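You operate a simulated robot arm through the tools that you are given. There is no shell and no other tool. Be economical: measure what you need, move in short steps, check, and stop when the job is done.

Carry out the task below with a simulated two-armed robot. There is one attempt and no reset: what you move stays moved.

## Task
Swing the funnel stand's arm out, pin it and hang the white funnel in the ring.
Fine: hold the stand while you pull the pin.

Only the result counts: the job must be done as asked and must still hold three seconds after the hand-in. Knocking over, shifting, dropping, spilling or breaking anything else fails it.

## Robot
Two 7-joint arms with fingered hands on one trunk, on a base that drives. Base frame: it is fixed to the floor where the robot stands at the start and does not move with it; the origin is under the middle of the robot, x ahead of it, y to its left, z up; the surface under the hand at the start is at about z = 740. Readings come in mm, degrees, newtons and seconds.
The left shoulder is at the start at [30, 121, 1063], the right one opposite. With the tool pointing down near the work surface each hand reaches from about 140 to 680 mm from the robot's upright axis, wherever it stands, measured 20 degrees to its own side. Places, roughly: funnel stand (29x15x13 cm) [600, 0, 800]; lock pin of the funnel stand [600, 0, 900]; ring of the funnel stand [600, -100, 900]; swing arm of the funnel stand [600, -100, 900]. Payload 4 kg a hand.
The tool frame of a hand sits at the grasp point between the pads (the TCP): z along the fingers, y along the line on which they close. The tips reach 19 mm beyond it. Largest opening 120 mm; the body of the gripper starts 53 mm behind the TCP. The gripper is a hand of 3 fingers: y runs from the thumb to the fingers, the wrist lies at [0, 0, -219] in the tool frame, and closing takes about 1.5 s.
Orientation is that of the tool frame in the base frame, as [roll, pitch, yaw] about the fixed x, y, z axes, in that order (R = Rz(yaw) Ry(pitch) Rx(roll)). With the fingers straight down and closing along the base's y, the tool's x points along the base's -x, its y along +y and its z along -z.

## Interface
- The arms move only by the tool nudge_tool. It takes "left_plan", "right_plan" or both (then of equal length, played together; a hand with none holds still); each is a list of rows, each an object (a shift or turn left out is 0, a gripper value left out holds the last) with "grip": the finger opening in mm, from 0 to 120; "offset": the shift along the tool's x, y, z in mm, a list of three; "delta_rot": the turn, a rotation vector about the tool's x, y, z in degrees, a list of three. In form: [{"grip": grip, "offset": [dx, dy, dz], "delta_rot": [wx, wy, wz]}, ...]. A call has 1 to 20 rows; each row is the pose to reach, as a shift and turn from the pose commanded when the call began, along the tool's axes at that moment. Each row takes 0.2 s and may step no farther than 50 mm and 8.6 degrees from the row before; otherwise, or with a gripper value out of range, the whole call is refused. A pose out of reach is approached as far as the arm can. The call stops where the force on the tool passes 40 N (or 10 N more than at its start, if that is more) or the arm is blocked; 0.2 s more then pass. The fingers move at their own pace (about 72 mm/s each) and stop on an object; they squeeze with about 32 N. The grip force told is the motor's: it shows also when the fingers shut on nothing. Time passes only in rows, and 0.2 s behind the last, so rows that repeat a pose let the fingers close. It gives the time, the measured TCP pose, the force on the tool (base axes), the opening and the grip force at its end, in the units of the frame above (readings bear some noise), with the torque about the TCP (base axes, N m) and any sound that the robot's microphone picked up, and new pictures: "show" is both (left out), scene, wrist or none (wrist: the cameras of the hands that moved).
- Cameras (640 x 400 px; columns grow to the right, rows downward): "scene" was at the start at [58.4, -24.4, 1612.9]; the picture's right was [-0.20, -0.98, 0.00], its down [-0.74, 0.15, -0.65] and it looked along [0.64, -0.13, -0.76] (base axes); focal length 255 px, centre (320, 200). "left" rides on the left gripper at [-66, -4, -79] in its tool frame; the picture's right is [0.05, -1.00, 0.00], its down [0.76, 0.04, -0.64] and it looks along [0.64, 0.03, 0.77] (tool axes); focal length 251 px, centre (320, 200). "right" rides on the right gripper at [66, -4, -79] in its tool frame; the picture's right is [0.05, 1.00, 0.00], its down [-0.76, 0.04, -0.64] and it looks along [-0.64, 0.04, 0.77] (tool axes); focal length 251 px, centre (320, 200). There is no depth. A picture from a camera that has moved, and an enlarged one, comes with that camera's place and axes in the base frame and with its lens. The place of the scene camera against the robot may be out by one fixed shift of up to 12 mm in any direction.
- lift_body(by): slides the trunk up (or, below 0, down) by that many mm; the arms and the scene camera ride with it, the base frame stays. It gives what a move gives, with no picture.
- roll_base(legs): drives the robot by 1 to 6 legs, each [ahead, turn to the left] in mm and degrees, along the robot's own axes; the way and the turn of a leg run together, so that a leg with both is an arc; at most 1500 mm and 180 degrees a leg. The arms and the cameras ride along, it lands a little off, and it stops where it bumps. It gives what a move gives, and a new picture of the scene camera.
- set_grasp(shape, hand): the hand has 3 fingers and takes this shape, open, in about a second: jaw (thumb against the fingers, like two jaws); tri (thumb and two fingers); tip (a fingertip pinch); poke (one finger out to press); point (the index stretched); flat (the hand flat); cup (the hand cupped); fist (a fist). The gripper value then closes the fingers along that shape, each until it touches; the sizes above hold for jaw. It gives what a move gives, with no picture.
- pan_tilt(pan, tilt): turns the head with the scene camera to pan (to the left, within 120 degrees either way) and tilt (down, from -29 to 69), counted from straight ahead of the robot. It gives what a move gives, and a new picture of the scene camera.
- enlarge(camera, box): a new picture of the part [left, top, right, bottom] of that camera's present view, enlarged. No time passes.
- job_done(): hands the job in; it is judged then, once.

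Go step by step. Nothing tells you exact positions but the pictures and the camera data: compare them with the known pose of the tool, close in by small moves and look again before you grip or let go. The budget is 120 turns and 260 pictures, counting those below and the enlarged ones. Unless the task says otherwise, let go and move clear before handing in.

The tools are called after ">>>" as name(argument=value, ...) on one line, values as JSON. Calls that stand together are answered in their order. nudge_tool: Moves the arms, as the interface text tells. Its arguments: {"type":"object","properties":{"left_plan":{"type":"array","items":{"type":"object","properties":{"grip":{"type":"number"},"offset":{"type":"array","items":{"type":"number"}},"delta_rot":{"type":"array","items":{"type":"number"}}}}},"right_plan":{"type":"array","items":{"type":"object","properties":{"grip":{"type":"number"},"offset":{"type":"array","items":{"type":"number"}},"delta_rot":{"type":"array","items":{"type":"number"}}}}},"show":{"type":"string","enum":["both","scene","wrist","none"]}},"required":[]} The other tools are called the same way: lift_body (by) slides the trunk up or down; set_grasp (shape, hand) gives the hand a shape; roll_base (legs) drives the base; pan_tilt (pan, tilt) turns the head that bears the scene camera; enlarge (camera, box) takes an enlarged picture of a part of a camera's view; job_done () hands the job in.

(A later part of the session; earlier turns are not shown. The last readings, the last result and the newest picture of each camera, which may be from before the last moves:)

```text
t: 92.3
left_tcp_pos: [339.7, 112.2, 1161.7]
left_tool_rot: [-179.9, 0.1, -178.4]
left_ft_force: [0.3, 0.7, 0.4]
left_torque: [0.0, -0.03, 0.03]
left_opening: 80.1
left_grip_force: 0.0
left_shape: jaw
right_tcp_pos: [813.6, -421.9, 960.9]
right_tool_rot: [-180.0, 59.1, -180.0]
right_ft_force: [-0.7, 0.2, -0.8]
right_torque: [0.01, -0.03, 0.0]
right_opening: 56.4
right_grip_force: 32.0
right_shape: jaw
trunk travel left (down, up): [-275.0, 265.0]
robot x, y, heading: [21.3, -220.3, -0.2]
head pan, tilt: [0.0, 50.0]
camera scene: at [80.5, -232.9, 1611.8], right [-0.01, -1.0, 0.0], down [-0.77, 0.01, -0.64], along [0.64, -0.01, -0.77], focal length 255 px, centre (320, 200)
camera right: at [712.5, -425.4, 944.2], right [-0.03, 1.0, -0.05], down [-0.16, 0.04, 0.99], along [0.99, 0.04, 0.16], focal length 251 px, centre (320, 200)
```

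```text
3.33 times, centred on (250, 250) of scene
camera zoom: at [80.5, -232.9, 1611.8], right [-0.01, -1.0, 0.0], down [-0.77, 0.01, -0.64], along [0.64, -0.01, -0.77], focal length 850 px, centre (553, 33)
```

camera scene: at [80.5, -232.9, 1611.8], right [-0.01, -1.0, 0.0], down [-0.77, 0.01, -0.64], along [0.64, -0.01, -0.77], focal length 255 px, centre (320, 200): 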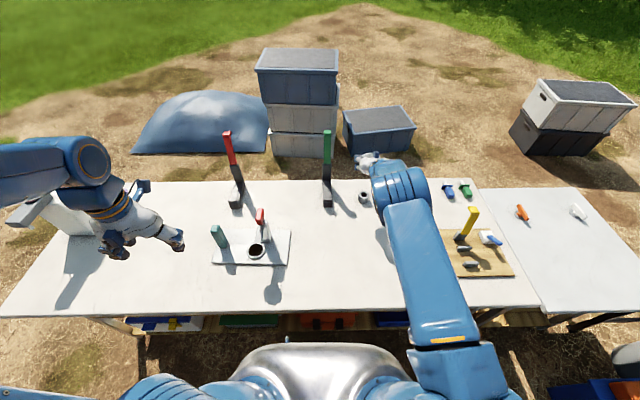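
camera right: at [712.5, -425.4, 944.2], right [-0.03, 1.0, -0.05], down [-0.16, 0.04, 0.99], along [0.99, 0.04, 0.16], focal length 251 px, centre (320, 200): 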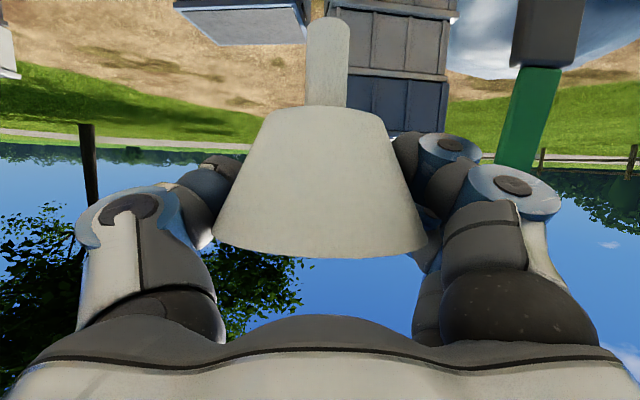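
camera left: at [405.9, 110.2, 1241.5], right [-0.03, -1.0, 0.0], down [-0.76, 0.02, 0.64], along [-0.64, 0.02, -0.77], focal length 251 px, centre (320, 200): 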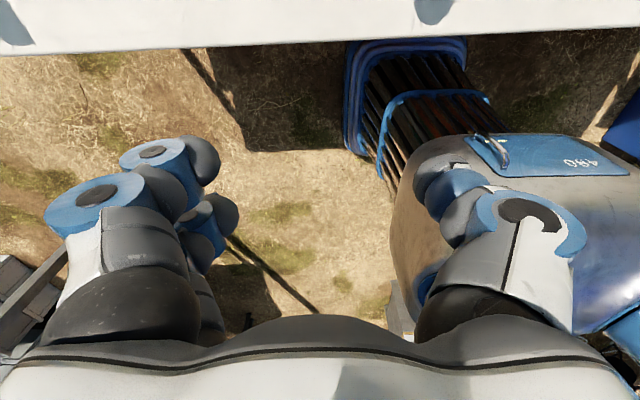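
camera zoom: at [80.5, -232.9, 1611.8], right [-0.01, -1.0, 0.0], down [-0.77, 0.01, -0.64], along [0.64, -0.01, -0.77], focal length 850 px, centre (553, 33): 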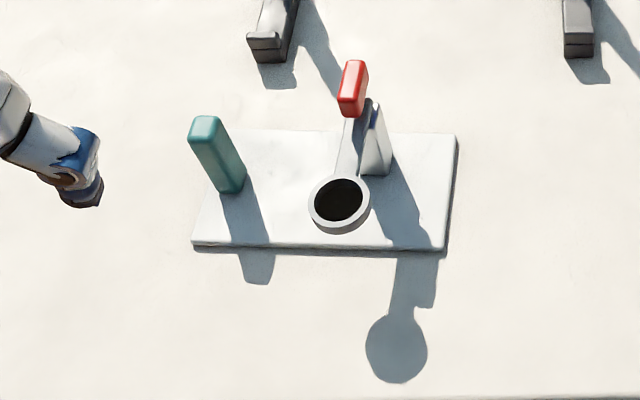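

The funnel came out cleanly: the spout reaches about 68 mm below the TCP and the cone shoulder about 32 mm below. I estimate the ring at [487,-19] with its top at z≈870. I'll carry the funnel back from the poles, then left toward the ring, and move the left hand farther aside.

>>> nudge_tool(right_plan=[{"offset": [8, 0, -18]}, {"offset": [22, 0, -50]}, {"offset": [41, 0, -92]}, {"offset": [58, 0, -130]}, {"offset": [75, 0, -170]}, {"offset": [93, 0, -210]}, {"offset": [111, 0, -250]}, {"offset": [124, 0, -280]}, {"offset": [130.5, 10, -295]}, {"offset": [130.5, 45, -295]}, {"offset": [130.5, 85, -295]}, {"offset": [130.5, 125, -295]}, {"offset": [130.5, 165, -295]}, {"offset": [130.5, 205, -295]}, {"offset": [130.5, 245, -295]}, {"offset": [130.5, 280, -295]}, {"offset": [130.5, 300, -295]}], left_plan=[{"offset": [5, 15, 0]}, {"offset": [10, 30, 0]}, {"offset": [15, 45, 0]}, {"offset": [20, 60, 0]}, {"offset": [25, 75, 0]}, {"offset": [30, 90, 0]}, {"offset": [35, 105, 0]}, {"offset": [40, 120, 0]}, {"offset": [45, 135, 0]}, {"offset": [50, 150, 0]}, {"offset": [50, 160, 0]}, {"offset": [50, 160, 0]}, {"offset": [50, 160, 0]}, {"offset": [50, 160, 0]}, {"offset": [50, 160, 0]}, {"offset": [50, 160, 0]}, {"offset": [50, 160, 0]}])

```text
t: 95.9
left_tcp_pos: [284.4, 272.3, 1160.6]
left_tool_rot: [-179.9, 0.1, -178.5]
left_ft_force: [-0.3, -1.0, 0.4]
left_torque: [0.01, -0.03, -0.03]
left_opening: 80.3
left_grip_force: 0.0
left_shape: jaw
right_tcp_pos: [491.8, -120.9, 999.6]
right_tool_rot: [180.0, 59.0, -180.0]
right_ft_force: [0.7, -0.1, 0.1]
right_torque: [0.0, 0.0, 0.01]
right_opening: 55.6
right_grip_force: 32.0
right_shape: jaw
trunk travel left (down, up): [-275.0, 265.0]
robot x, y, heading: [24.2, -222.8, -0.4]
head pan, tilt: [0.0, 50.0]
camera scene: at [80.7, -232.6, 1611.8], right [-0.01, -1.0, 0.0], down [-0.77, 0.01, -0.64], along [0.64, -0.01, -0.77], focal length 255 px, centre (320, 200)
camera right: at [390.5, -124.0, 981.7], right [-0.03, 1.0, -0.05], down [-0.16, 0.04, 0.99], along [0.99, 0.04, 0.16], focal length 251 px, centre (320, 200)
camera left: at [351.4, 269.9, 1240.9], right [-0.03, -1.0, 0.0], down [-0.77, 0.02, 0.64], along [-0.64, 0.02, -0.77], focal length 251 px, centre (320, 200)
```

scene: 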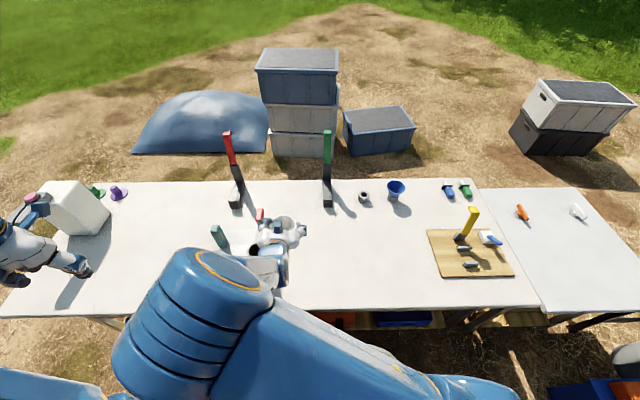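
right: 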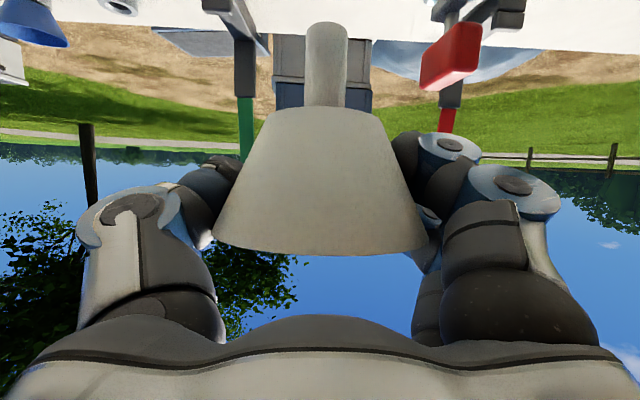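
left: 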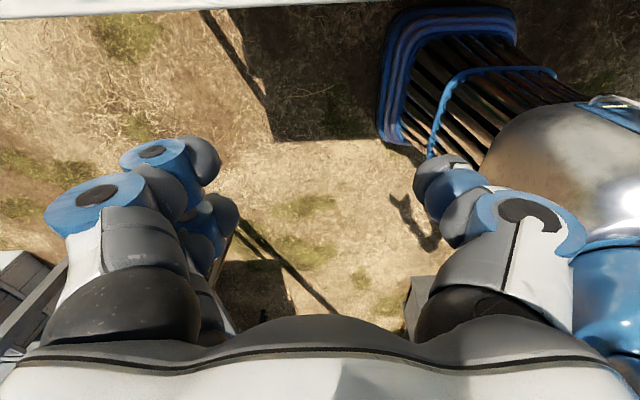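

>>> nudge_tool(right_plan=[{"offset": [0, 25, 0]}, {"offset": [0, 60, 0]}, {"offset": [0, 90, 0]}, {"offset": [2, 100, 0]}, {"offset": [19, 100, 7]}, {"offset": [36, 100, 17]}])

>>> enlarge(camera="scene", box=[195, 190, 305, 310])

```text
t: 96.8
left_tcp_pos: [284.5, 271.8, 1163.0]
left_tool_rot: [-180.0, 0.3, -178.5]
left_ft_force: [-0.2, -0.7, -0.2]
left_torque: [0.04, -0.04, -0.01]
left_opening: 79.8
left_grip_force: 0.1
left_shape: jaw
right_tcp_pos: [547.1, -67.5, 1070.3]
right_tool_rot: [153.4, 49.8, 146.9]
right_ft_force: [-0.4, 1.7, -1.0]
right_torque: [0.01, 0.01, -0.01]
right_opening: 55.1
right_grip_force: 32.0
right_shape: jaw
trunk travel left (down, up): [-275.0, 265.0]
robot x, y, heading: [22.3, -223.9, -0.8]
head pan, tilt: [0.0, 50.0]
stopped in row 4 (right hand): the arm was blocked; the commanded pose is now the measured one
camera scene: at [80.5, -232.7, 1611.8], right [-0.01, -1.0, 0.0], down [-0.77, 0.01, -0.64], along [0.64, -0.01, -0.77], focal length 255 px, centre (320, 200)
camera right: at [447.8, -47.7, 1064.2], right [0.17, 0.95, 0.25], down [-0.11, -0.23, 0.97], along [0.98, -0.19, 0.06], focal length 251 px, centre (320, 200)
```

scene: 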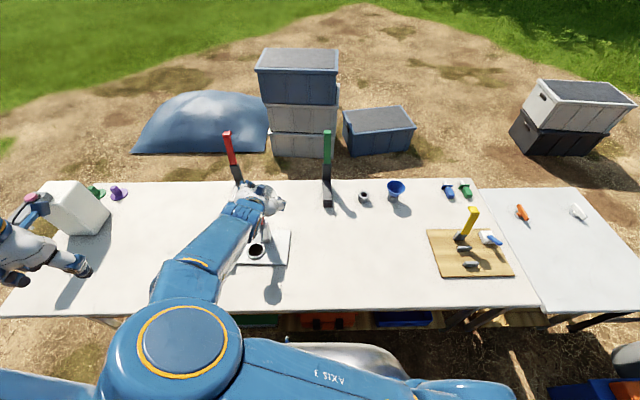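
right: 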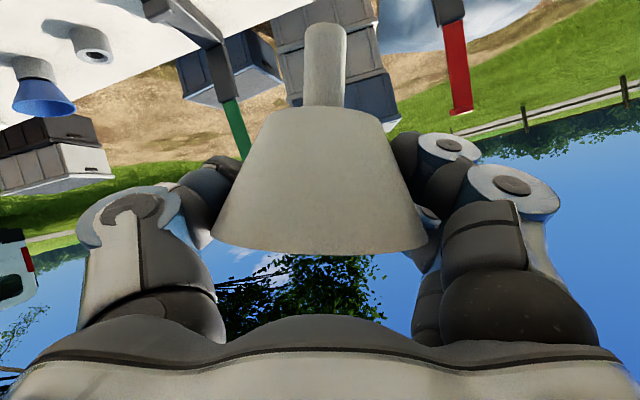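

```text
3.33 times, centred on (250, 250) of scene
camera zoom: at [80.5, -232.7, 1611.8], right [-0.01, -1.0, 0.0], down [-0.77, 0.01, -0.64], along [0.64, -0.01, -0.77], focal length 850 px, centre (553, 33)
```

zoom: 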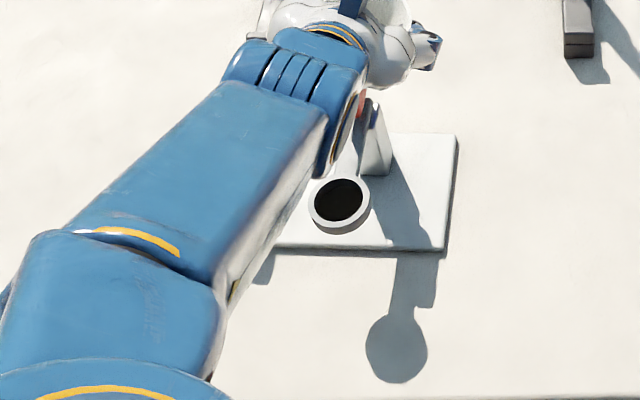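

The arm's elbow folded inward and got blocked near the body, and the hand swung aside, but the funnel is still held. I'll go back to the right, straighten the hand, and come in with the hand pointing left-forward so the wrist stays on the right.

>>> nudge_tool(right_plan=[{"offset": [-6, -22, -4], "delta_rot": [0, -0.4, -2]}, {"offset": [-13, -45, -9], "delta_rot": [0, -0.8, -4]}, {"offset": [-22, -75, -15], "delta_rot": [0, -1.3, -7]}, {"offset": [-32, -112, -22], "delta_rot": [0, -2, -10.5]}, {"offset": [-43, -150, -30], "delta_rot": [0, -2.7, -14]}, {"offset": [-54, -187, -37], "delta_rot": [0, -3.4, -17.5]}, {"offset": [-64, -224, -44], "delta_rot": [0, -4, -20.7]}])

```text
t: 98.4
left_tcp_pos: [286.2, 271.7, 1164.1]
left_tool_rot: [179.9, 0.2, -178.7]
left_ft_force: [-0.4, -0.9, -0.2]
left_torque: [0.02, 0.01, -0.03]
left_opening: 79.7
left_grip_force: 0.1
left_shape: jaw
right_tcp_pos: [503.1, -300.5, 1080.4]
right_tool_rot: [-179.1, 58.8, -179.5]
right_ft_force: [-0.1, -0.4, -0.4]
right_torque: [0.0, 0.0, 0.01]
right_opening: 54.7
right_grip_force: 32.3
right_shape: jaw
trunk travel left (down, up): [-275.0, 265.0]
robot x, y, heading: [21.2, -226.3, -0.4]
head pan, tilt: [0.0, 50.0]
camera scene: at [81.4, -234.2, 1611.7], right [-0.01, -1.0, 0.0], down [-0.77, 0.01, -0.64], along [0.64, 0.0, -0.77], focal length 255 px, centre (320, 200)
camera right: at [402.0, -302.6, 1064.0], right [-0.02, 1.0, -0.05], down [-0.15, 0.05, 0.99], along [0.99, 0.03, 0.15], focal length 251 px, centre (320, 200)
```

scene: 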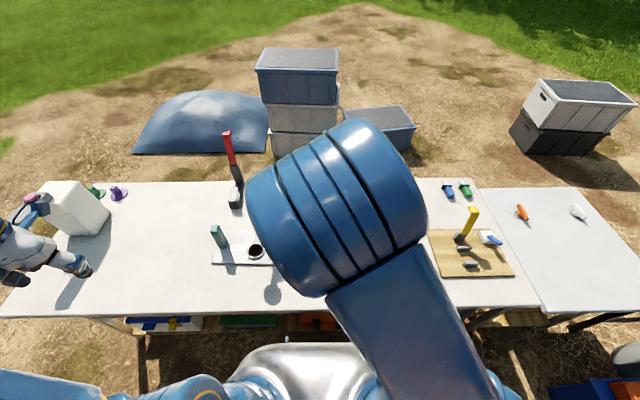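
right: 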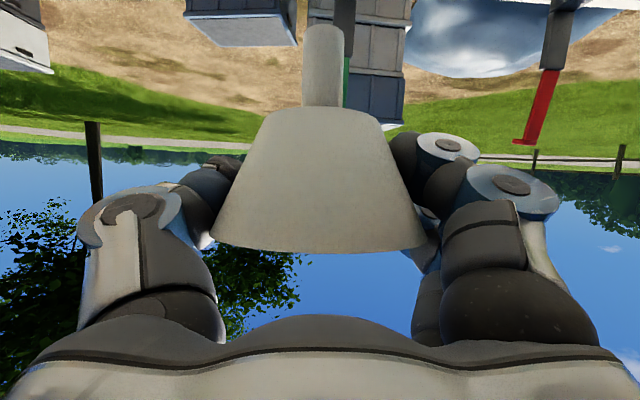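

>>> nudge_tool(right_plan=[{"delta_rot": [-5.9, 0, -3.5]}, {"delta_rot": [-11.8, 0, -7.1]}, {"delta_rot": [-17.7, 0, -10.6]}, {"delta_rot": [-23.6, 0, -14.2]}, {"delta_rot": [-29.5, 0, -17.7]}, {"delta_rot": [-35.4, 0, -21.2]}, {"delta_rot": [-41.3, 0, -24.8]}, {"delta_rot": [-47.1, 0, -28.3]}])

```text
t: 100.2
left_tcp_pos: [286.4, 272.0, 1163.5]
left_tool_rot: [179.9, 0.2, -178.6]
left_ft_force: [0.4, 0.0, 0.9]
left_torque: [0.0, 0.01, 0.01]
left_opening: 79.9
left_grip_force: 0.1
left_shape: jaw
right_tcp_pos: [501.9, -300.5, 1080.3]
right_tool_rot: [-179.7, 58.5, -125.1]
right_ft_force: [-0.9, -0.2, -0.3]
right_torque: [0.02, -0.03, 0.0]
right_opening: 54.1
right_grip_force: 32.4
right_shape: jaw
trunk travel left (down, up): [-275.0, 265.0]
robot x, y, heading: [23.6, -226.3, -0.8]
head pan, tilt: [0.0, 50.0]
camera scene: at [81.5, -233.6, 1611.7], right [-0.01, -1.0, 0.0], down [-0.77, 0.01, -0.64], along [0.64, 0.0, -0.77], focal length 255 px, centre (320, 200)
camera right: at [447.3, -385.6, 1064.6], right [-0.83, 0.55, -0.05], down [-0.12, -0.1, 0.99], along [0.54, 0.83, 0.15], focal length 251 px, centre (320, 200)
```

scene: 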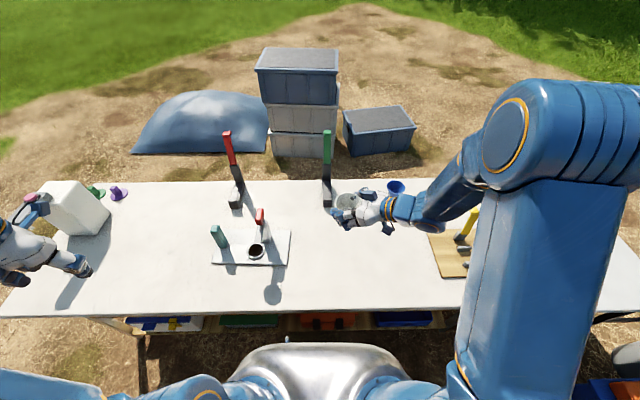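
right: 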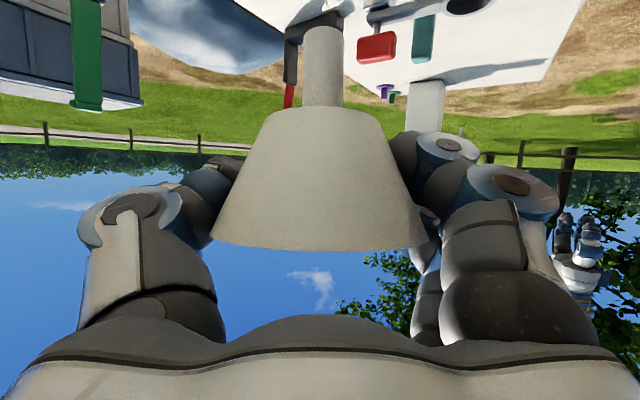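

Good natural posture now, with a clear view. I'll move over the ring at a safe height.

>>> nudge_tool(right_plan=[{"offset": [-4, 14, 18]}, {"offset": [-10, 36, 47]}, {"offset": [-17, 60, 80]}, {"offset": [-24, 86, 115]}, {"offset": [-31, 112, 150]}, {"offset": [-38, 138, 184]}, {"offset": [-44, 160, 213]}, {"offset": [-47, 174, 230]}])

>>> enlarge(camera="scene", box=[195, 190, 305, 310])

```text
t: 102.0
left_tcp_pos: [285.3, 271.4, 1163.2]
left_tool_rot: [-180.0, 0.2, -178.6]
left_ft_force: [-0.2, 0.2, -0.3]
left_torque: [0.02, -0.03, -0.02]
left_opening: 80.1
left_grip_force: 0.0
left_shape: jaw
right_tcp_pos: [488.5, -18.2, 999.2]
right_tool_rot: [-179.8, 58.5, -125.3]
right_ft_force: [0.3, 0.1, -0.3]
right_torque: [-0.01, -0.03, -0.02]
right_opening: 54.0
right_grip_force: 31.9
right_shape: jaw
trunk travel left (down, up): [-275.0, 265.0]
robot x, y, heading: [23.6, -223.7, -0.5]
head pan, tilt: [0.0, 50.0]
camera scene: at [81.1, -232.5, 1611.7], right [-0.01, -1.0, 0.0], down [-0.77, 0.01, -0.64], along [0.64, -0.01, -0.77], focal length 255 px, centre (320, 200)
camera right: at [433.7, -102.5, 983.6], right [-0.83, 0.56, -0.05], down [-0.12, -0.1, 0.99], along [0.54, 0.83, 0.15], focal length 251 px, centre (320, 200)
```

scene: 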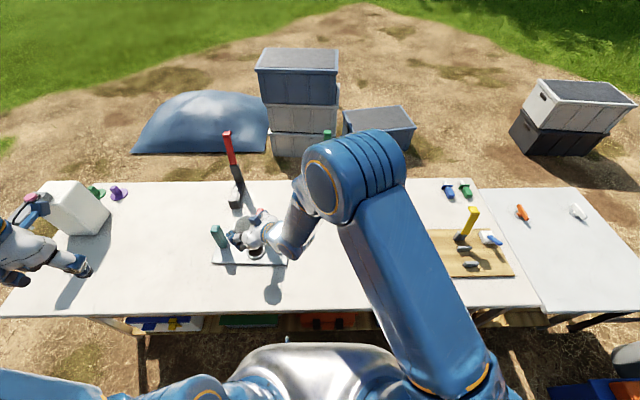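
right: 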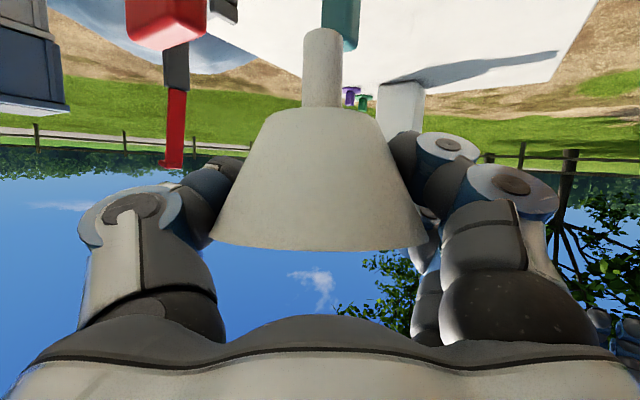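

```text
3.33 times, centred on (250, 250) of scene
camera zoom: at [81.1, -232.5, 1611.7], right [-0.01, -1.0, 0.0], down [-0.77, 0.01, -0.64], along [0.64, -0.01, -0.77], focal length 850 px, centre (553, 33)
```

zoom: 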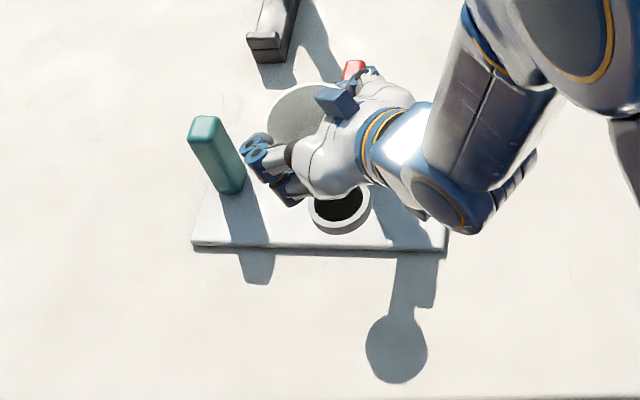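

Relative to the ring, the funnel axis is about 7 mm behind the TCP along the hand's direction. I'll shift by [+4,+6] and lower 60 mm, then check.

>>> nudge_tool(right_plan=[{"offset": [-3.8, 0.2, 6.2]}, {"offset": [9, 0.2, 14]}, {"offset": [22, 0.2, 22]}, {"offset": [35, 0.2, 30]}, {"offset": [47.4, 0.2, 37.5]}])

>>> enlarge(camera="scene", box=[195, 190, 305, 310])

>>> enlarge(camera="right", box=[200, 0, 440, 150])

```text
t: 103.2
left_tcp_pos: [287.4, 272.6, 1162.4]
left_tool_rot: [-179.9, 0.2, -178.6]
left_ft_force: [0.1, -0.3, 0.4]
left_torque: [0.01, 0.02, -0.01]
left_opening: 80.0
left_grip_force: 0.1
left_shape: jaw
right_tcp_pos: [492.2, -14.8, 938.9]
right_tool_rot: [-179.8, 58.4, -125.1]
right_ft_force: [0.2, 0.1, -0.4]
right_torque: [-0.01, -0.01, 0.02]
right_opening: 53.9
right_grip_force: 32.3
right_shape: jaw
trunk travel left (down, up): [-275.0, 265.0]
robot x, y, heading: [21.7, -223.8, -0.5]
head pan, tilt: [0.0, 50.0]
camera scene: at [81.4, -232.7, 1611.7], right [-0.01, -1.0, 0.0], down [-0.77, 0.01, -0.64], along [0.64, -0.01, -0.77], focal length 255 px, centre (320, 200)
camera right: at [437.3, -99.1, 923.8], right [-0.83, 0.55, -0.05], down [-0.12, -0.1, 0.99], along [0.54, 0.83, 0.15], focal length 251 px, centre (320, 200)
```

scene: 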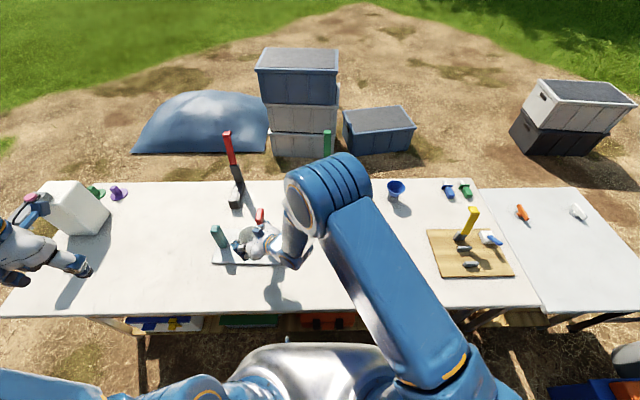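
right: 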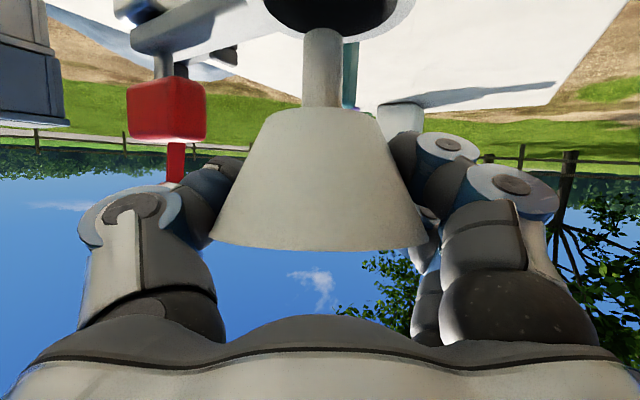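

```text
3.33 times, centred on (250, 250) of scene
camera zoom: at [81.4, -232.7, 1611.7], right [-0.01, -1.0, 0.0], down [-0.77, 0.01, -0.64], along [0.64, -0.01, -0.77], focal length 850 px, centre (553, 33)
```

zoom: 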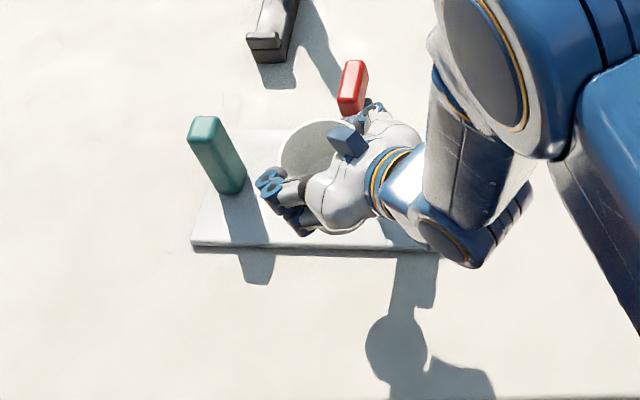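

```text
2.67 times, centred on (320, 75) of right
camera zoom: at [437.3, -99.1, 923.8], right [-0.83, 0.55, -0.05], down [-0.12, -0.1, 0.99], along [0.54, 0.83, 0.15], focal length 670 px, centre (320, 533)
```

zoom: 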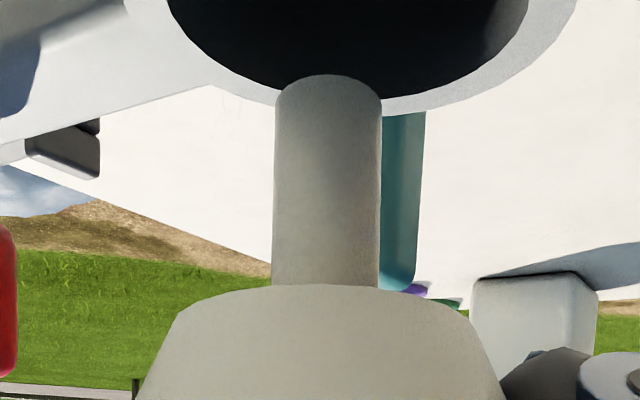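

The spout is nearly over the ring, needing just about 4 mm of correction. I'll apply it and lower until just above seating.

>>> nudge_tool(right_plan=[{"offset": [-1.5, 3.6, 2.5]}, {"offset": [7, 3.6, 7.7]}, {"offset": [15.5, 3.6, 13]}, {"offset": [22.4, 3.6, 17.1]}])

>>> enlarge(camera="right", box=[200, 0, 440, 150])

```text
t: 104.2
left_tcp_pos: [286.6, 272.1, 1162.3]
left_tool_rot: [180.0, 0.2, -178.6]
left_ft_force: [-0.4, -0.6, -0.3]
left_torque: [-0.01, -0.02, -0.01]
left_opening: 79.9
left_grip_force: 0.0
left_shape: jaw
right_tcp_pos: [490.7, -9.8, 912.0]
right_tool_rot: [-179.7, 58.5, -125.1]
right_ft_force: [-0.1, 0.0, 0.0]
right_torque: [0.0, 0.02, 0.0]
right_opening: 53.8
right_grip_force: 32.2
right_shape: jaw
trunk travel left (down, up): [-275.0, 265.0]
robot x, y, heading: [18.8, -224.5, -0.5]
head pan, tilt: [0.0, 50.0]
camera scene: at [81.4, -232.9, 1611.7], right [-0.01, -1.0, 0.0], down [-0.77, 0.01, -0.64], along [0.64, -0.01, -0.77], focal length 255 px, centre (320, 200)
camera right: at [435.5, -95.1, 895.7], right [-0.83, 0.55, -0.05], down [-0.12, -0.1, 0.99], along [0.54, 0.83, 0.15], focal length 251 px, centre (320, 200)
```

scene: 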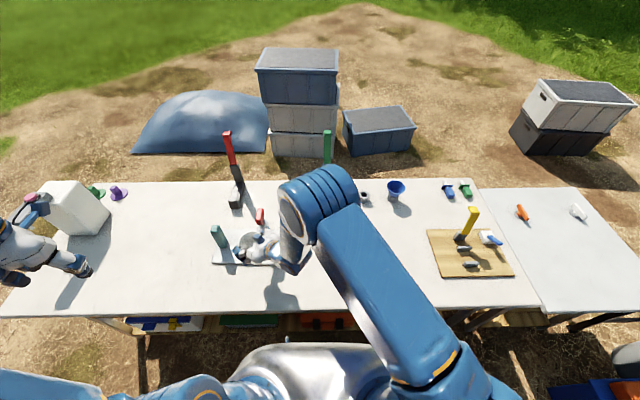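
right: 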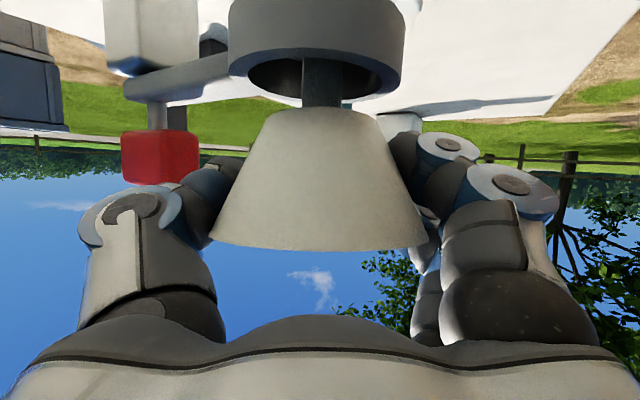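

```text
2.67 times, centred on (320, 75) of right
camera zoom: at [435.5, -95.1, 895.7], right [-0.83, 0.55, -0.05], down [-0.12, -0.1, 0.99], along [0.54, 0.83, 0.15], focal length 670 px, centre (320, 533)
```

zoom: 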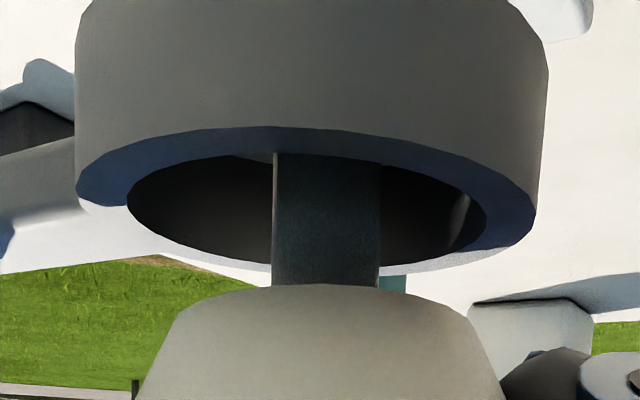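

The spout is inside the ring. I'll apply a small centring correction and lower further in small steps until contact.

>>> nudge_tool(right_plan=[{"offset": [-2.1, -2.4, 3.4]}, {"offset": [1.3, -2.4, 5.5]}, {"offset": [4.7, -2.4, 7.6]}, {"offset": [8.1, -2.4, 9.7]}], show="wrist")

>>> enlarge(camera="right", box=[200, 0, 440, 150])

```text
t: 105.2
left_tcp_pos: [285.8, 271.3, 1162.2]
left_tool_rot: [-180.0, 0.2, -178.6]
left_ft_force: [-0.8, 0.8, 0.2]
left_torque: [-0.04, 0.01, -0.03]
left_opening: 80.1
left_grip_force: 0.0
left_shape: jaw
right_tcp_pos: [495.9, -8.3, 898.2]
right_tool_rot: [-179.7, 58.4, -125.1]
right_ft_force: [0.3, 0.9, -1.3]
right_torque: [0.01, 0.02, 0.01]
right_opening: 54.1
right_grip_force: 32.5
right_shape: jaw
trunk travel left (down, up): [-275.0, 265.0]
robot x, y, heading: [24.8, -222.7, -0.5]
head pan, tilt: [0.0, 50.0]
camera right: at [440.3, -92.7, 883.8], right [-0.83, 0.55, -0.05], down [-0.12, -0.1, 0.99], along [0.54, 0.83, 0.15], focal length 251 px, centre (320, 200)
```

right: 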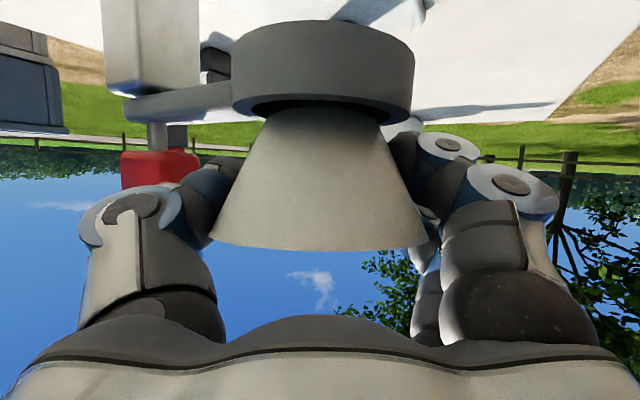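

```text
2.67 times, centred on (320, 75) of right
camera zoom: at [440.3, -92.7, 883.8], right [-0.83, 0.55, -0.05], down [-0.12, -0.1, 0.99], along [0.54, 0.83, 0.15], focal length 670 px, centre (320, 533)
```

zoom: 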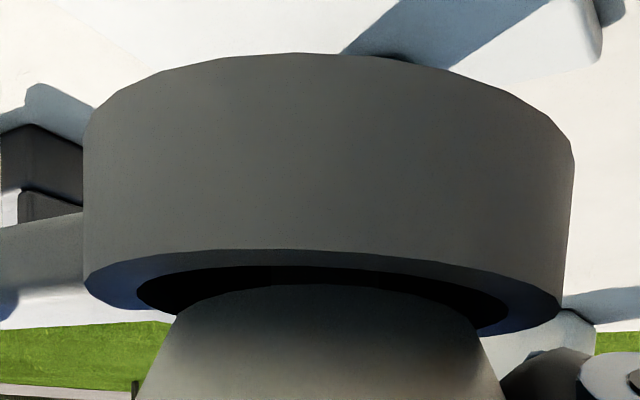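

>>> nudge_tool(right_plan=[{"offset": [1.7, 0, 1]}, {"offset": [3.4, 0, 2.1]}, {"offset": [5.1, 0, 3.1]}, {"offset": [6, 0, 3.7]}], show="wrist")

>>> enlarge(camera="right", box=[200, 30, 440, 180])

```text
t: 106.2
left_tcp_pos: [285.4, 270.6, 1162.0]
left_tool_rot: [180.0, 0.3, -178.5]
left_ft_force: [-0.1, 0.4, -0.1]
left_torque: [-0.01, -0.04, 0.05]
left_opening: 80.1
left_grip_force: 0.0
left_shape: jaw
right_tcp_pos: [495.5, -8.1, 892.8]
right_tool_rot: [-179.6, 58.7, -125.0]
right_ft_force: [-2.3, -2.9, 11.0]
right_torque: [0.14, 0.3, 0.1]
right_opening: 52.4
right_grip_force: 31.7
right_shape: jaw
trunk travel left (down, up): [-275.0, 265.0]
robot x, y, heading: [22.8, -223.5, -0.3]
head pan, tilt: [0.0, 50.0]
camera right: at [440.1, -92.8, 877.0], right [-0.83, 0.56, -0.05], down [-0.12, -0.1, 0.99], along [0.54, 0.83, 0.15], focal length 251 px, centre (320, 200)
```

right: 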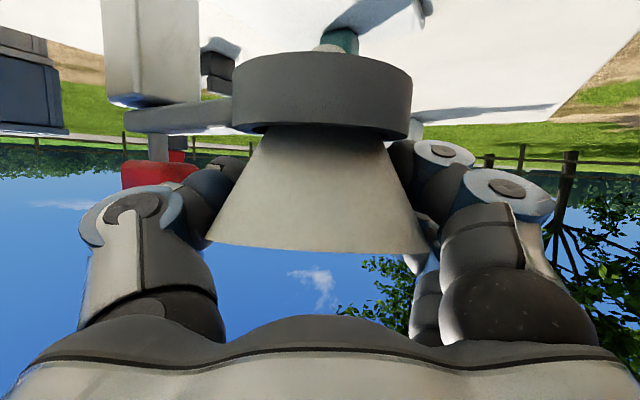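

```text
2.67 times, centred on (320, 105) of right
camera zoom: at [440.1, -92.8, 877.0], right [-0.83, 0.56, -0.05], down [-0.12, -0.1, 0.99], along [0.54, 0.83, 0.15], focal length 670 px, centre (320, 453)
```

zoom: 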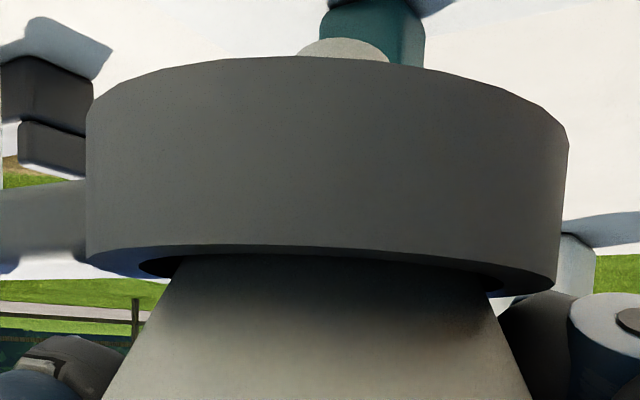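

>>> nudge_tool(right_plan=[{"offset": [-3, -1, -1.8]}, {"offset": [-3, -2.2, -1.8]}, {"offset": [-1, -2.2, -0.6]}, {"offset": [1, -2.2, 0.6]}, {"offset": [2.5, -2.2, 1.5]}], show="wrist")

>>> enlarge(camera="right", box=[200, 30, 440, 180])

>>> enlarge(camera="scene", box=[195, 190, 305, 310])

```text
t: 107.4
left_tcp_pos: [284.6, 271.4, 1163.9]
left_tool_rot: [-180.0, 0.3, -178.6]
left_ft_force: [0.8, -0.2, -0.5]
left_torque: [0.01, -0.01, 0.01]
left_opening: 80.0
left_grip_force: 0.1
left_shape: jaw
right_tcp_pos: [497.4, -8.9, 891.5]
right_tool_rot: [-179.7, 58.7, -124.9]
right_ft_force: [-4.9, -2.4, 15.3]
right_torque: [0.13, 0.25, 0.1]
right_opening: 51.8
right_grip_force: 32.1
right_shape: jaw
trunk travel left (down, up): [-275.0, 265.0]
robot x, y, heading: [19.8, -223.3, -0.3]
head pan, tilt: [0.0, 50.0]
camera right: at [442.0, -93.2, 875.2], right [-0.83, 0.55, -0.05], down [-0.13, -0.1, 0.99], along [0.54, 0.83, 0.15], focal length 251 px, centre (320, 200)
```

right: 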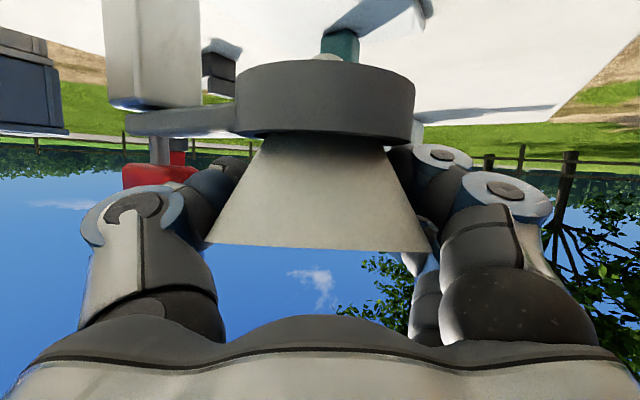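

```text
2.67 times, centred on (320, 105) of right
camera zoom: at [442.0, -93.2, 875.2], right [-0.83, 0.55, -0.05], down [-0.13, -0.1, 0.99], along [0.54, 0.83, 0.15], focal length 670 px, centre (320, 453)
```

zoom: 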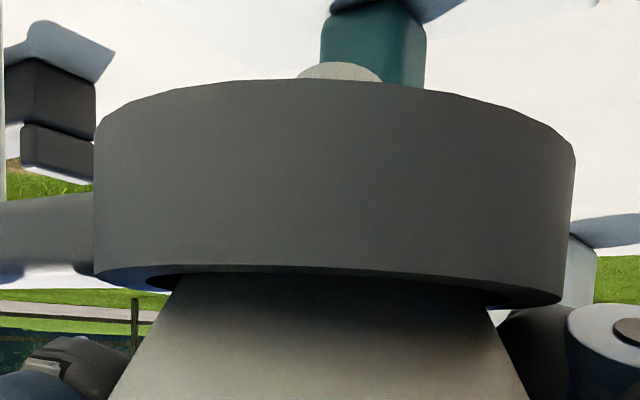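

```text
3.33 times, centred on (250, 250) of scene
camera zoom: at [79.1, -233.8, 1611.9], right [-0.01, -1.0, 0.0], down [-0.77, 0.01, -0.64], along [0.64, 0.0, -0.77], focal length 850 px, centre (553, 33)
```

zoom: 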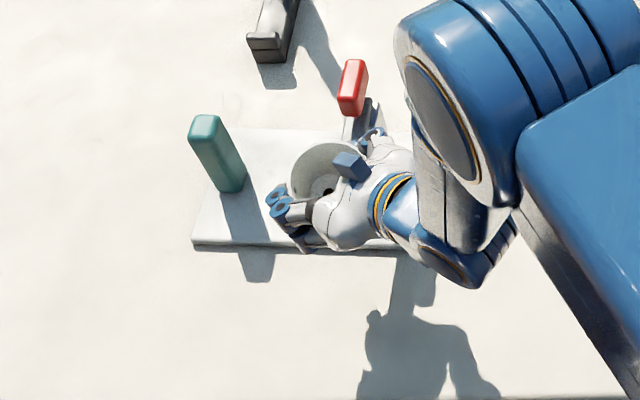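

Contact forces say the funnel is slightly too far along the hand's direction, so I'll ease up, shift back 3–4 mm and lower again.

>>> nudge_tool(right_plan=[{"offset": [-3.4, 0, -2]}, {"offset": [-1.4, 1, -5.2]}, {"offset": [0.3, 1, -4.2]}, {"offset": [2, 1, -3.2]}, {"offset": [3.7, 1, -2.2]}], show="wrist")

>>> enlarge(camera="right", box=[200, 30, 440, 180])

```text
t: 108.6
left_tcp_pos: [284.8, 271.7, 1162.4]
left_tool_rot: [179.9, 0.3, -178.6]
left_ft_force: [-0.1, 0.0, -0.4]
left_torque: [0.0, -0.03, 0.0]
left_opening: 80.0
left_grip_force: 0.1
left_shape: jaw
right_tcp_pos: [493.7, -10.7, 890.4]
right_tool_rot: [-179.5, 58.8, -124.9]
right_ft_force: [0.3, 0.0, 17.1]
right_torque: [0.18, 0.13, -0.05]
right_opening: 51.6
right_grip_force: 31.7
right_shape: jaw
trunk travel left (down, up): [-275.0, 265.0]
robot x, y, heading: [21.6, -224.0, -0.6]
head pan, tilt: [0.0, 50.0]
camera right: at [439.3, -95.4, 874.0], right [-0.83, 0.55, -0.05], down [-0.13, -0.1, 0.99], along [0.54, 0.83, 0.15], focal length 251 px, centre (320, 200)
```

right: 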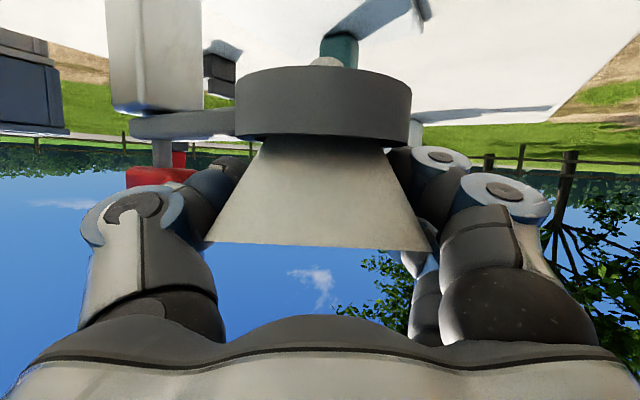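

```text
2.67 times, centred on (320, 105) of right
camera zoom: at [439.3, -95.4, 874.0], right [-0.83, 0.55, -0.05], down [-0.13, -0.1, 0.99], along [0.54, 0.83, 0.15], focal length 670 px, centre (320, 453)
```

zoom: 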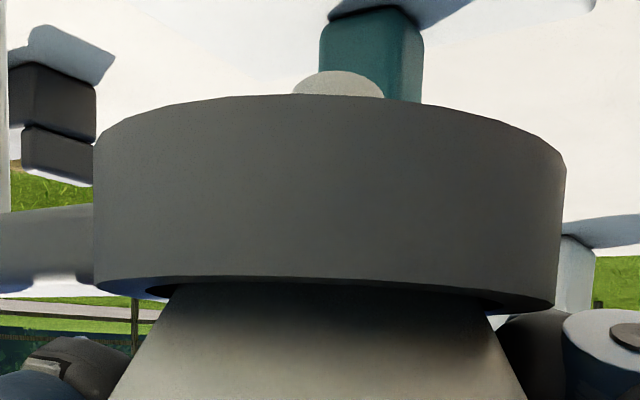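

The load is now purely vertical, so the funnel is resting in the ring. I'll open the fingers gently.

>>> nudge_tool(right_plan=[{"grip": 54}, {"grip": 57}, {"grip": 60}, {"grip": 65}, {"grip": 70}, {"grip": 76}], show="wrist")

>>> enlarge(camera="scene", box=[195, 190, 305, 310])

```text
t: 110.0
left_tcp_pos: [285.8, 270.3, 1162.9]
left_tool_rot: [179.9, 0.2, -178.6]
left_ft_force: [0.4, -0.1, 0.3]
left_torque: [0.01, -0.04, 0.0]
left_opening: 80.1
left_grip_force: 0.1
left_shape: jaw
right_tcp_pos: [493.3, -12.5, 888.4]
right_tool_rot: [-179.7, 58.5, -125.1]
right_ft_force: [-0.2, -0.8, 3.6]
right_torque: [0.05, 0.1, 0.0]
right_opening: 74.1
right_grip_force: 0.1
right_shape: jaw
trunk travel left (down, up): [-275.0, 265.0]
robot x, y, heading: [21.3, -222.1, -0.6]
head pan, tilt: [0.0, 50.0]
camera right: at [438.9, -96.1, 872.4], right [-0.83, 0.55, -0.05], down [-0.12, -0.1, 0.99], along [0.54, 0.83, 0.15], focal length 251 px, centre (320, 200)
```

right: 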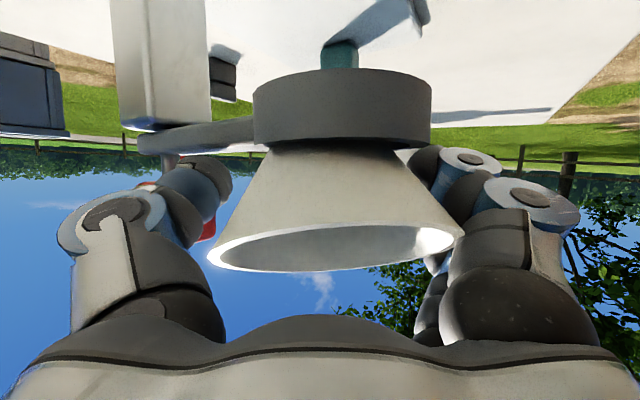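

```text
3.33 times, centred on (250, 250) of scene
camera zoom: at [80.8, -233.3, 1611.8], right [-0.01, -1.0, 0.0], down [-0.77, 0.01, -0.64], along [0.64, 0.0, -0.77], focal length 850 px, centre (553, 33)
```

zoom: 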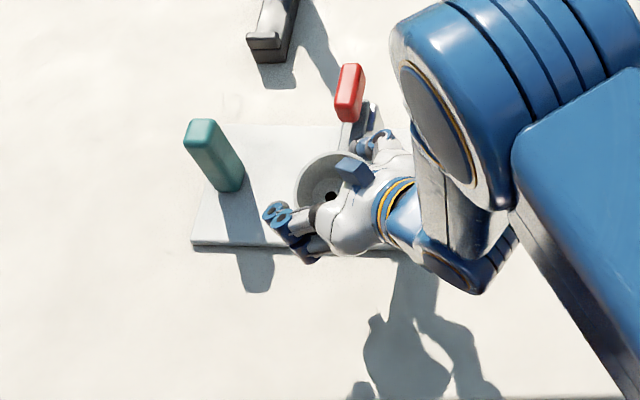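

The funnel is in the ring but tilted a little toward the hand, and the hand still presses on something. I'll open wider and ease up slightly.

>>> nudge_tool(right_plan=[{"grip": 90, "offset": [0, 0, 0]}, {"grip": 105, "offset": [-1, 0, -0.6]}, {"grip": 112, "offset": [-2, 0, -1.2]}], show="wrist")

>>> enlarge(camera="scene", box=[195, 190, 305, 310])

```text
t: 110.8
left_tcp_pos: [287.0, 272.8, 1162.5]
left_tool_rot: [-180.0, 0.1, -178.6]
left_ft_force: [0.3, -0.3, 0.4]
left_torque: [0.0, 0.01, 0.02]
left_opening: 80.1
left_grip_force: 0.0
left_shape: jaw
right_tcp_pos: [494.3, -11.0, 890.1]
right_tool_rot: [-179.7, 58.4, -125.0]
right_ft_force: [-0.1, -0.2, 0.0]
right_torque: [-0.01, 0.0, 0.0]
right_opening: 111.5
right_grip_force: 0.0
right_shape: jaw
trunk travel left (down, up): [-275.0, 265.0]
robot x, y, heading: [22.1, -224.5, -0.6]
head pan, tilt: [0.0, 50.0]
camera right: at [438.9, -96.0, 874.3], right [-0.83, 0.55, -0.05], down [-0.12, -0.1, 0.99], along [0.54, 0.83, 0.15], focal length 251 px, centre (320, 200)
```

right: 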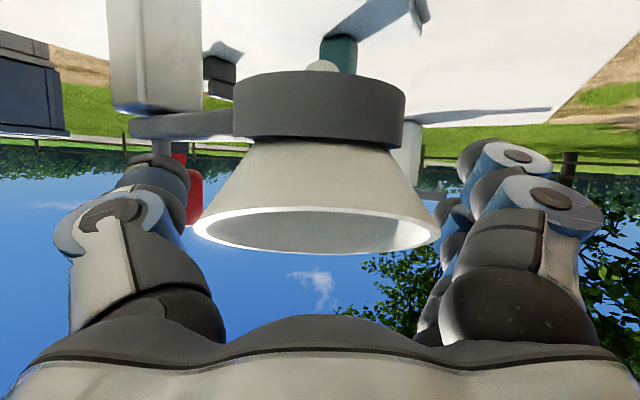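

```text
3.33 times, centred on (250, 250) of scene
camera zoom: at [81.2, -232.8, 1611.7], right [-0.01, -1.0, 0.0], down [-0.77, 0.01, -0.64], along [0.64, -0.01, -0.77], focal length 850 px, centre (553, 33)
```

zoom: 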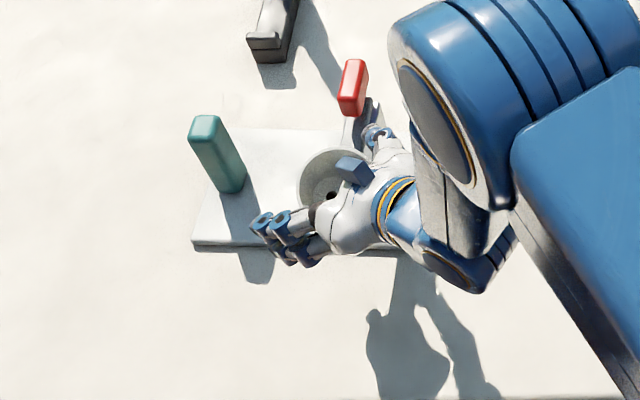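

>>> nudge_tool(right_plan=[{"offset": [0, 0, -10]}, {"offset": [0, 0, -25]}, {"offset": [0, 0, -45]}, {"offset": [0, 0, -75]}, {"offset": [0, 0, -110]}])

>>> enlarge(camera="scene", box=[195, 190, 305, 310])

>>> enlarge(camera="right", box=[200, 30, 440, 180])

```text
t: 112.0
left_tcp_pos: [285.8, 270.7, 1163.5]
left_tool_rot: [-179.9, 0.4, -178.6]
left_ft_force: [0.3, -0.3, 0.9]
left_torque: [0.01, 0.0, 0.02]
left_opening: 80.0
left_grip_force: 0.0
left_shape: jaw
right_tcp_pos: [436.9, -87.6, 945.9]
right_tool_rot: [-179.6, 58.4, -125.1]
right_ft_force: [-0.2, -0.3, 0.3]
right_torque: [0.02, 0.01, 0.03]
right_opening: 111.8
right_grip_force: 0.1
right_shape: jaw
trunk travel left (down, up): [-275.0, 265.0]
robot x, y, heading: [23.7, -225.3, -0.5]
head pan, tilt: [0.0, 50.0]
camera scene: at [80.4, -233.6, 1611.8], right [-0.01, -1.0, 0.0], down [-0.77, 0.01, -0.64], along [0.64, 0.0, -0.77], focal length 255 px, centre (320, 200)
camera right: at [383.1, -172.8, 931.6], right [-0.83, 0.55, -0.05], down [-0.12, -0.1, 0.99], along [0.54, 0.83, 0.15], focal length 251 px, centre (320, 200)
```

scene: 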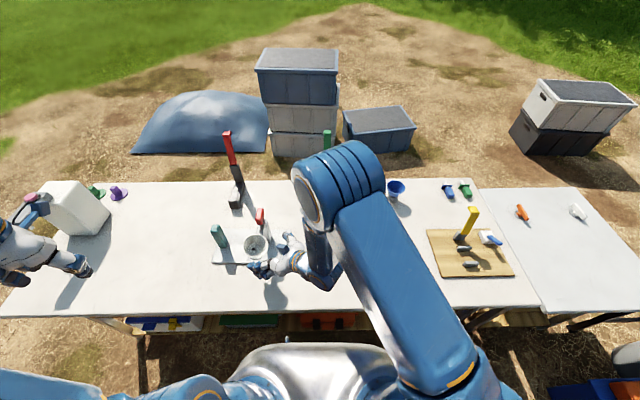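
right: 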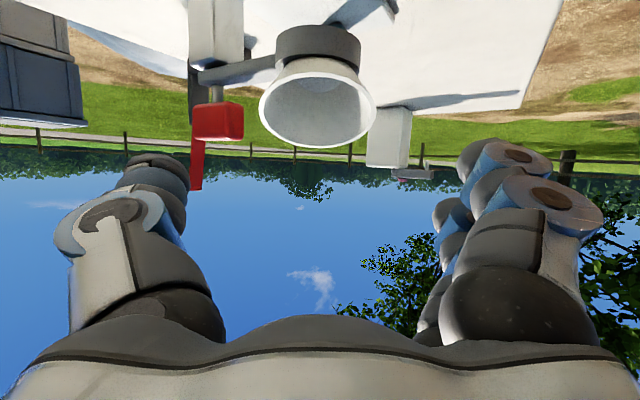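

```text
3.33 times, centred on (250, 250) of scene
camera zoom: at [80.4, -233.6, 1611.8], right [-0.01, -1.0, 0.0], down [-0.77, 0.01, -0.64], along [0.64, 0.0, -0.77], focal length 850 px, centre (553, 33)
```

zoom: 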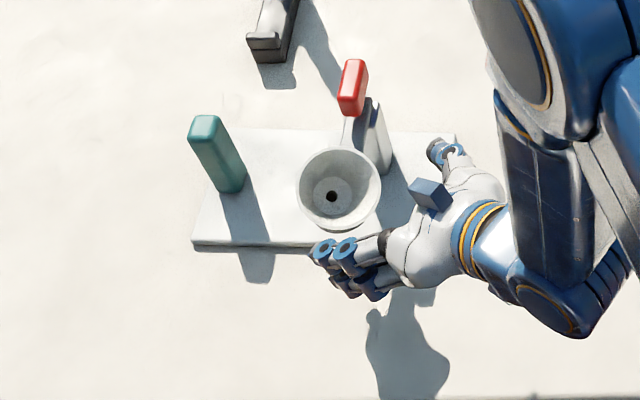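

```text
2.67 times, centred on (320, 105) of right
camera zoom: at [383.1, -172.8, 931.6], right [-0.83, 0.55, -0.05], down [-0.12, -0.1, 0.99], along [0.54, 0.83, 0.15], focal length 670 px, centre (320, 453)
```

zoom: 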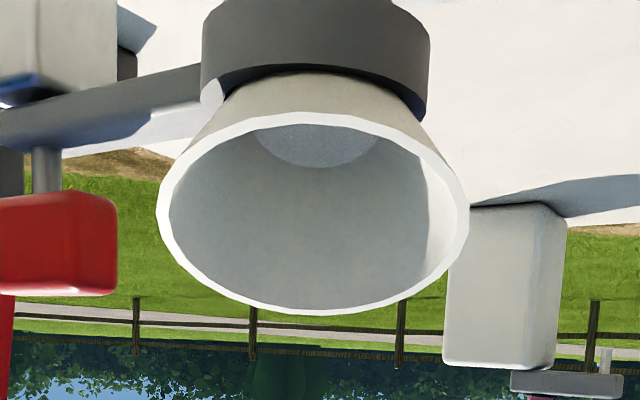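

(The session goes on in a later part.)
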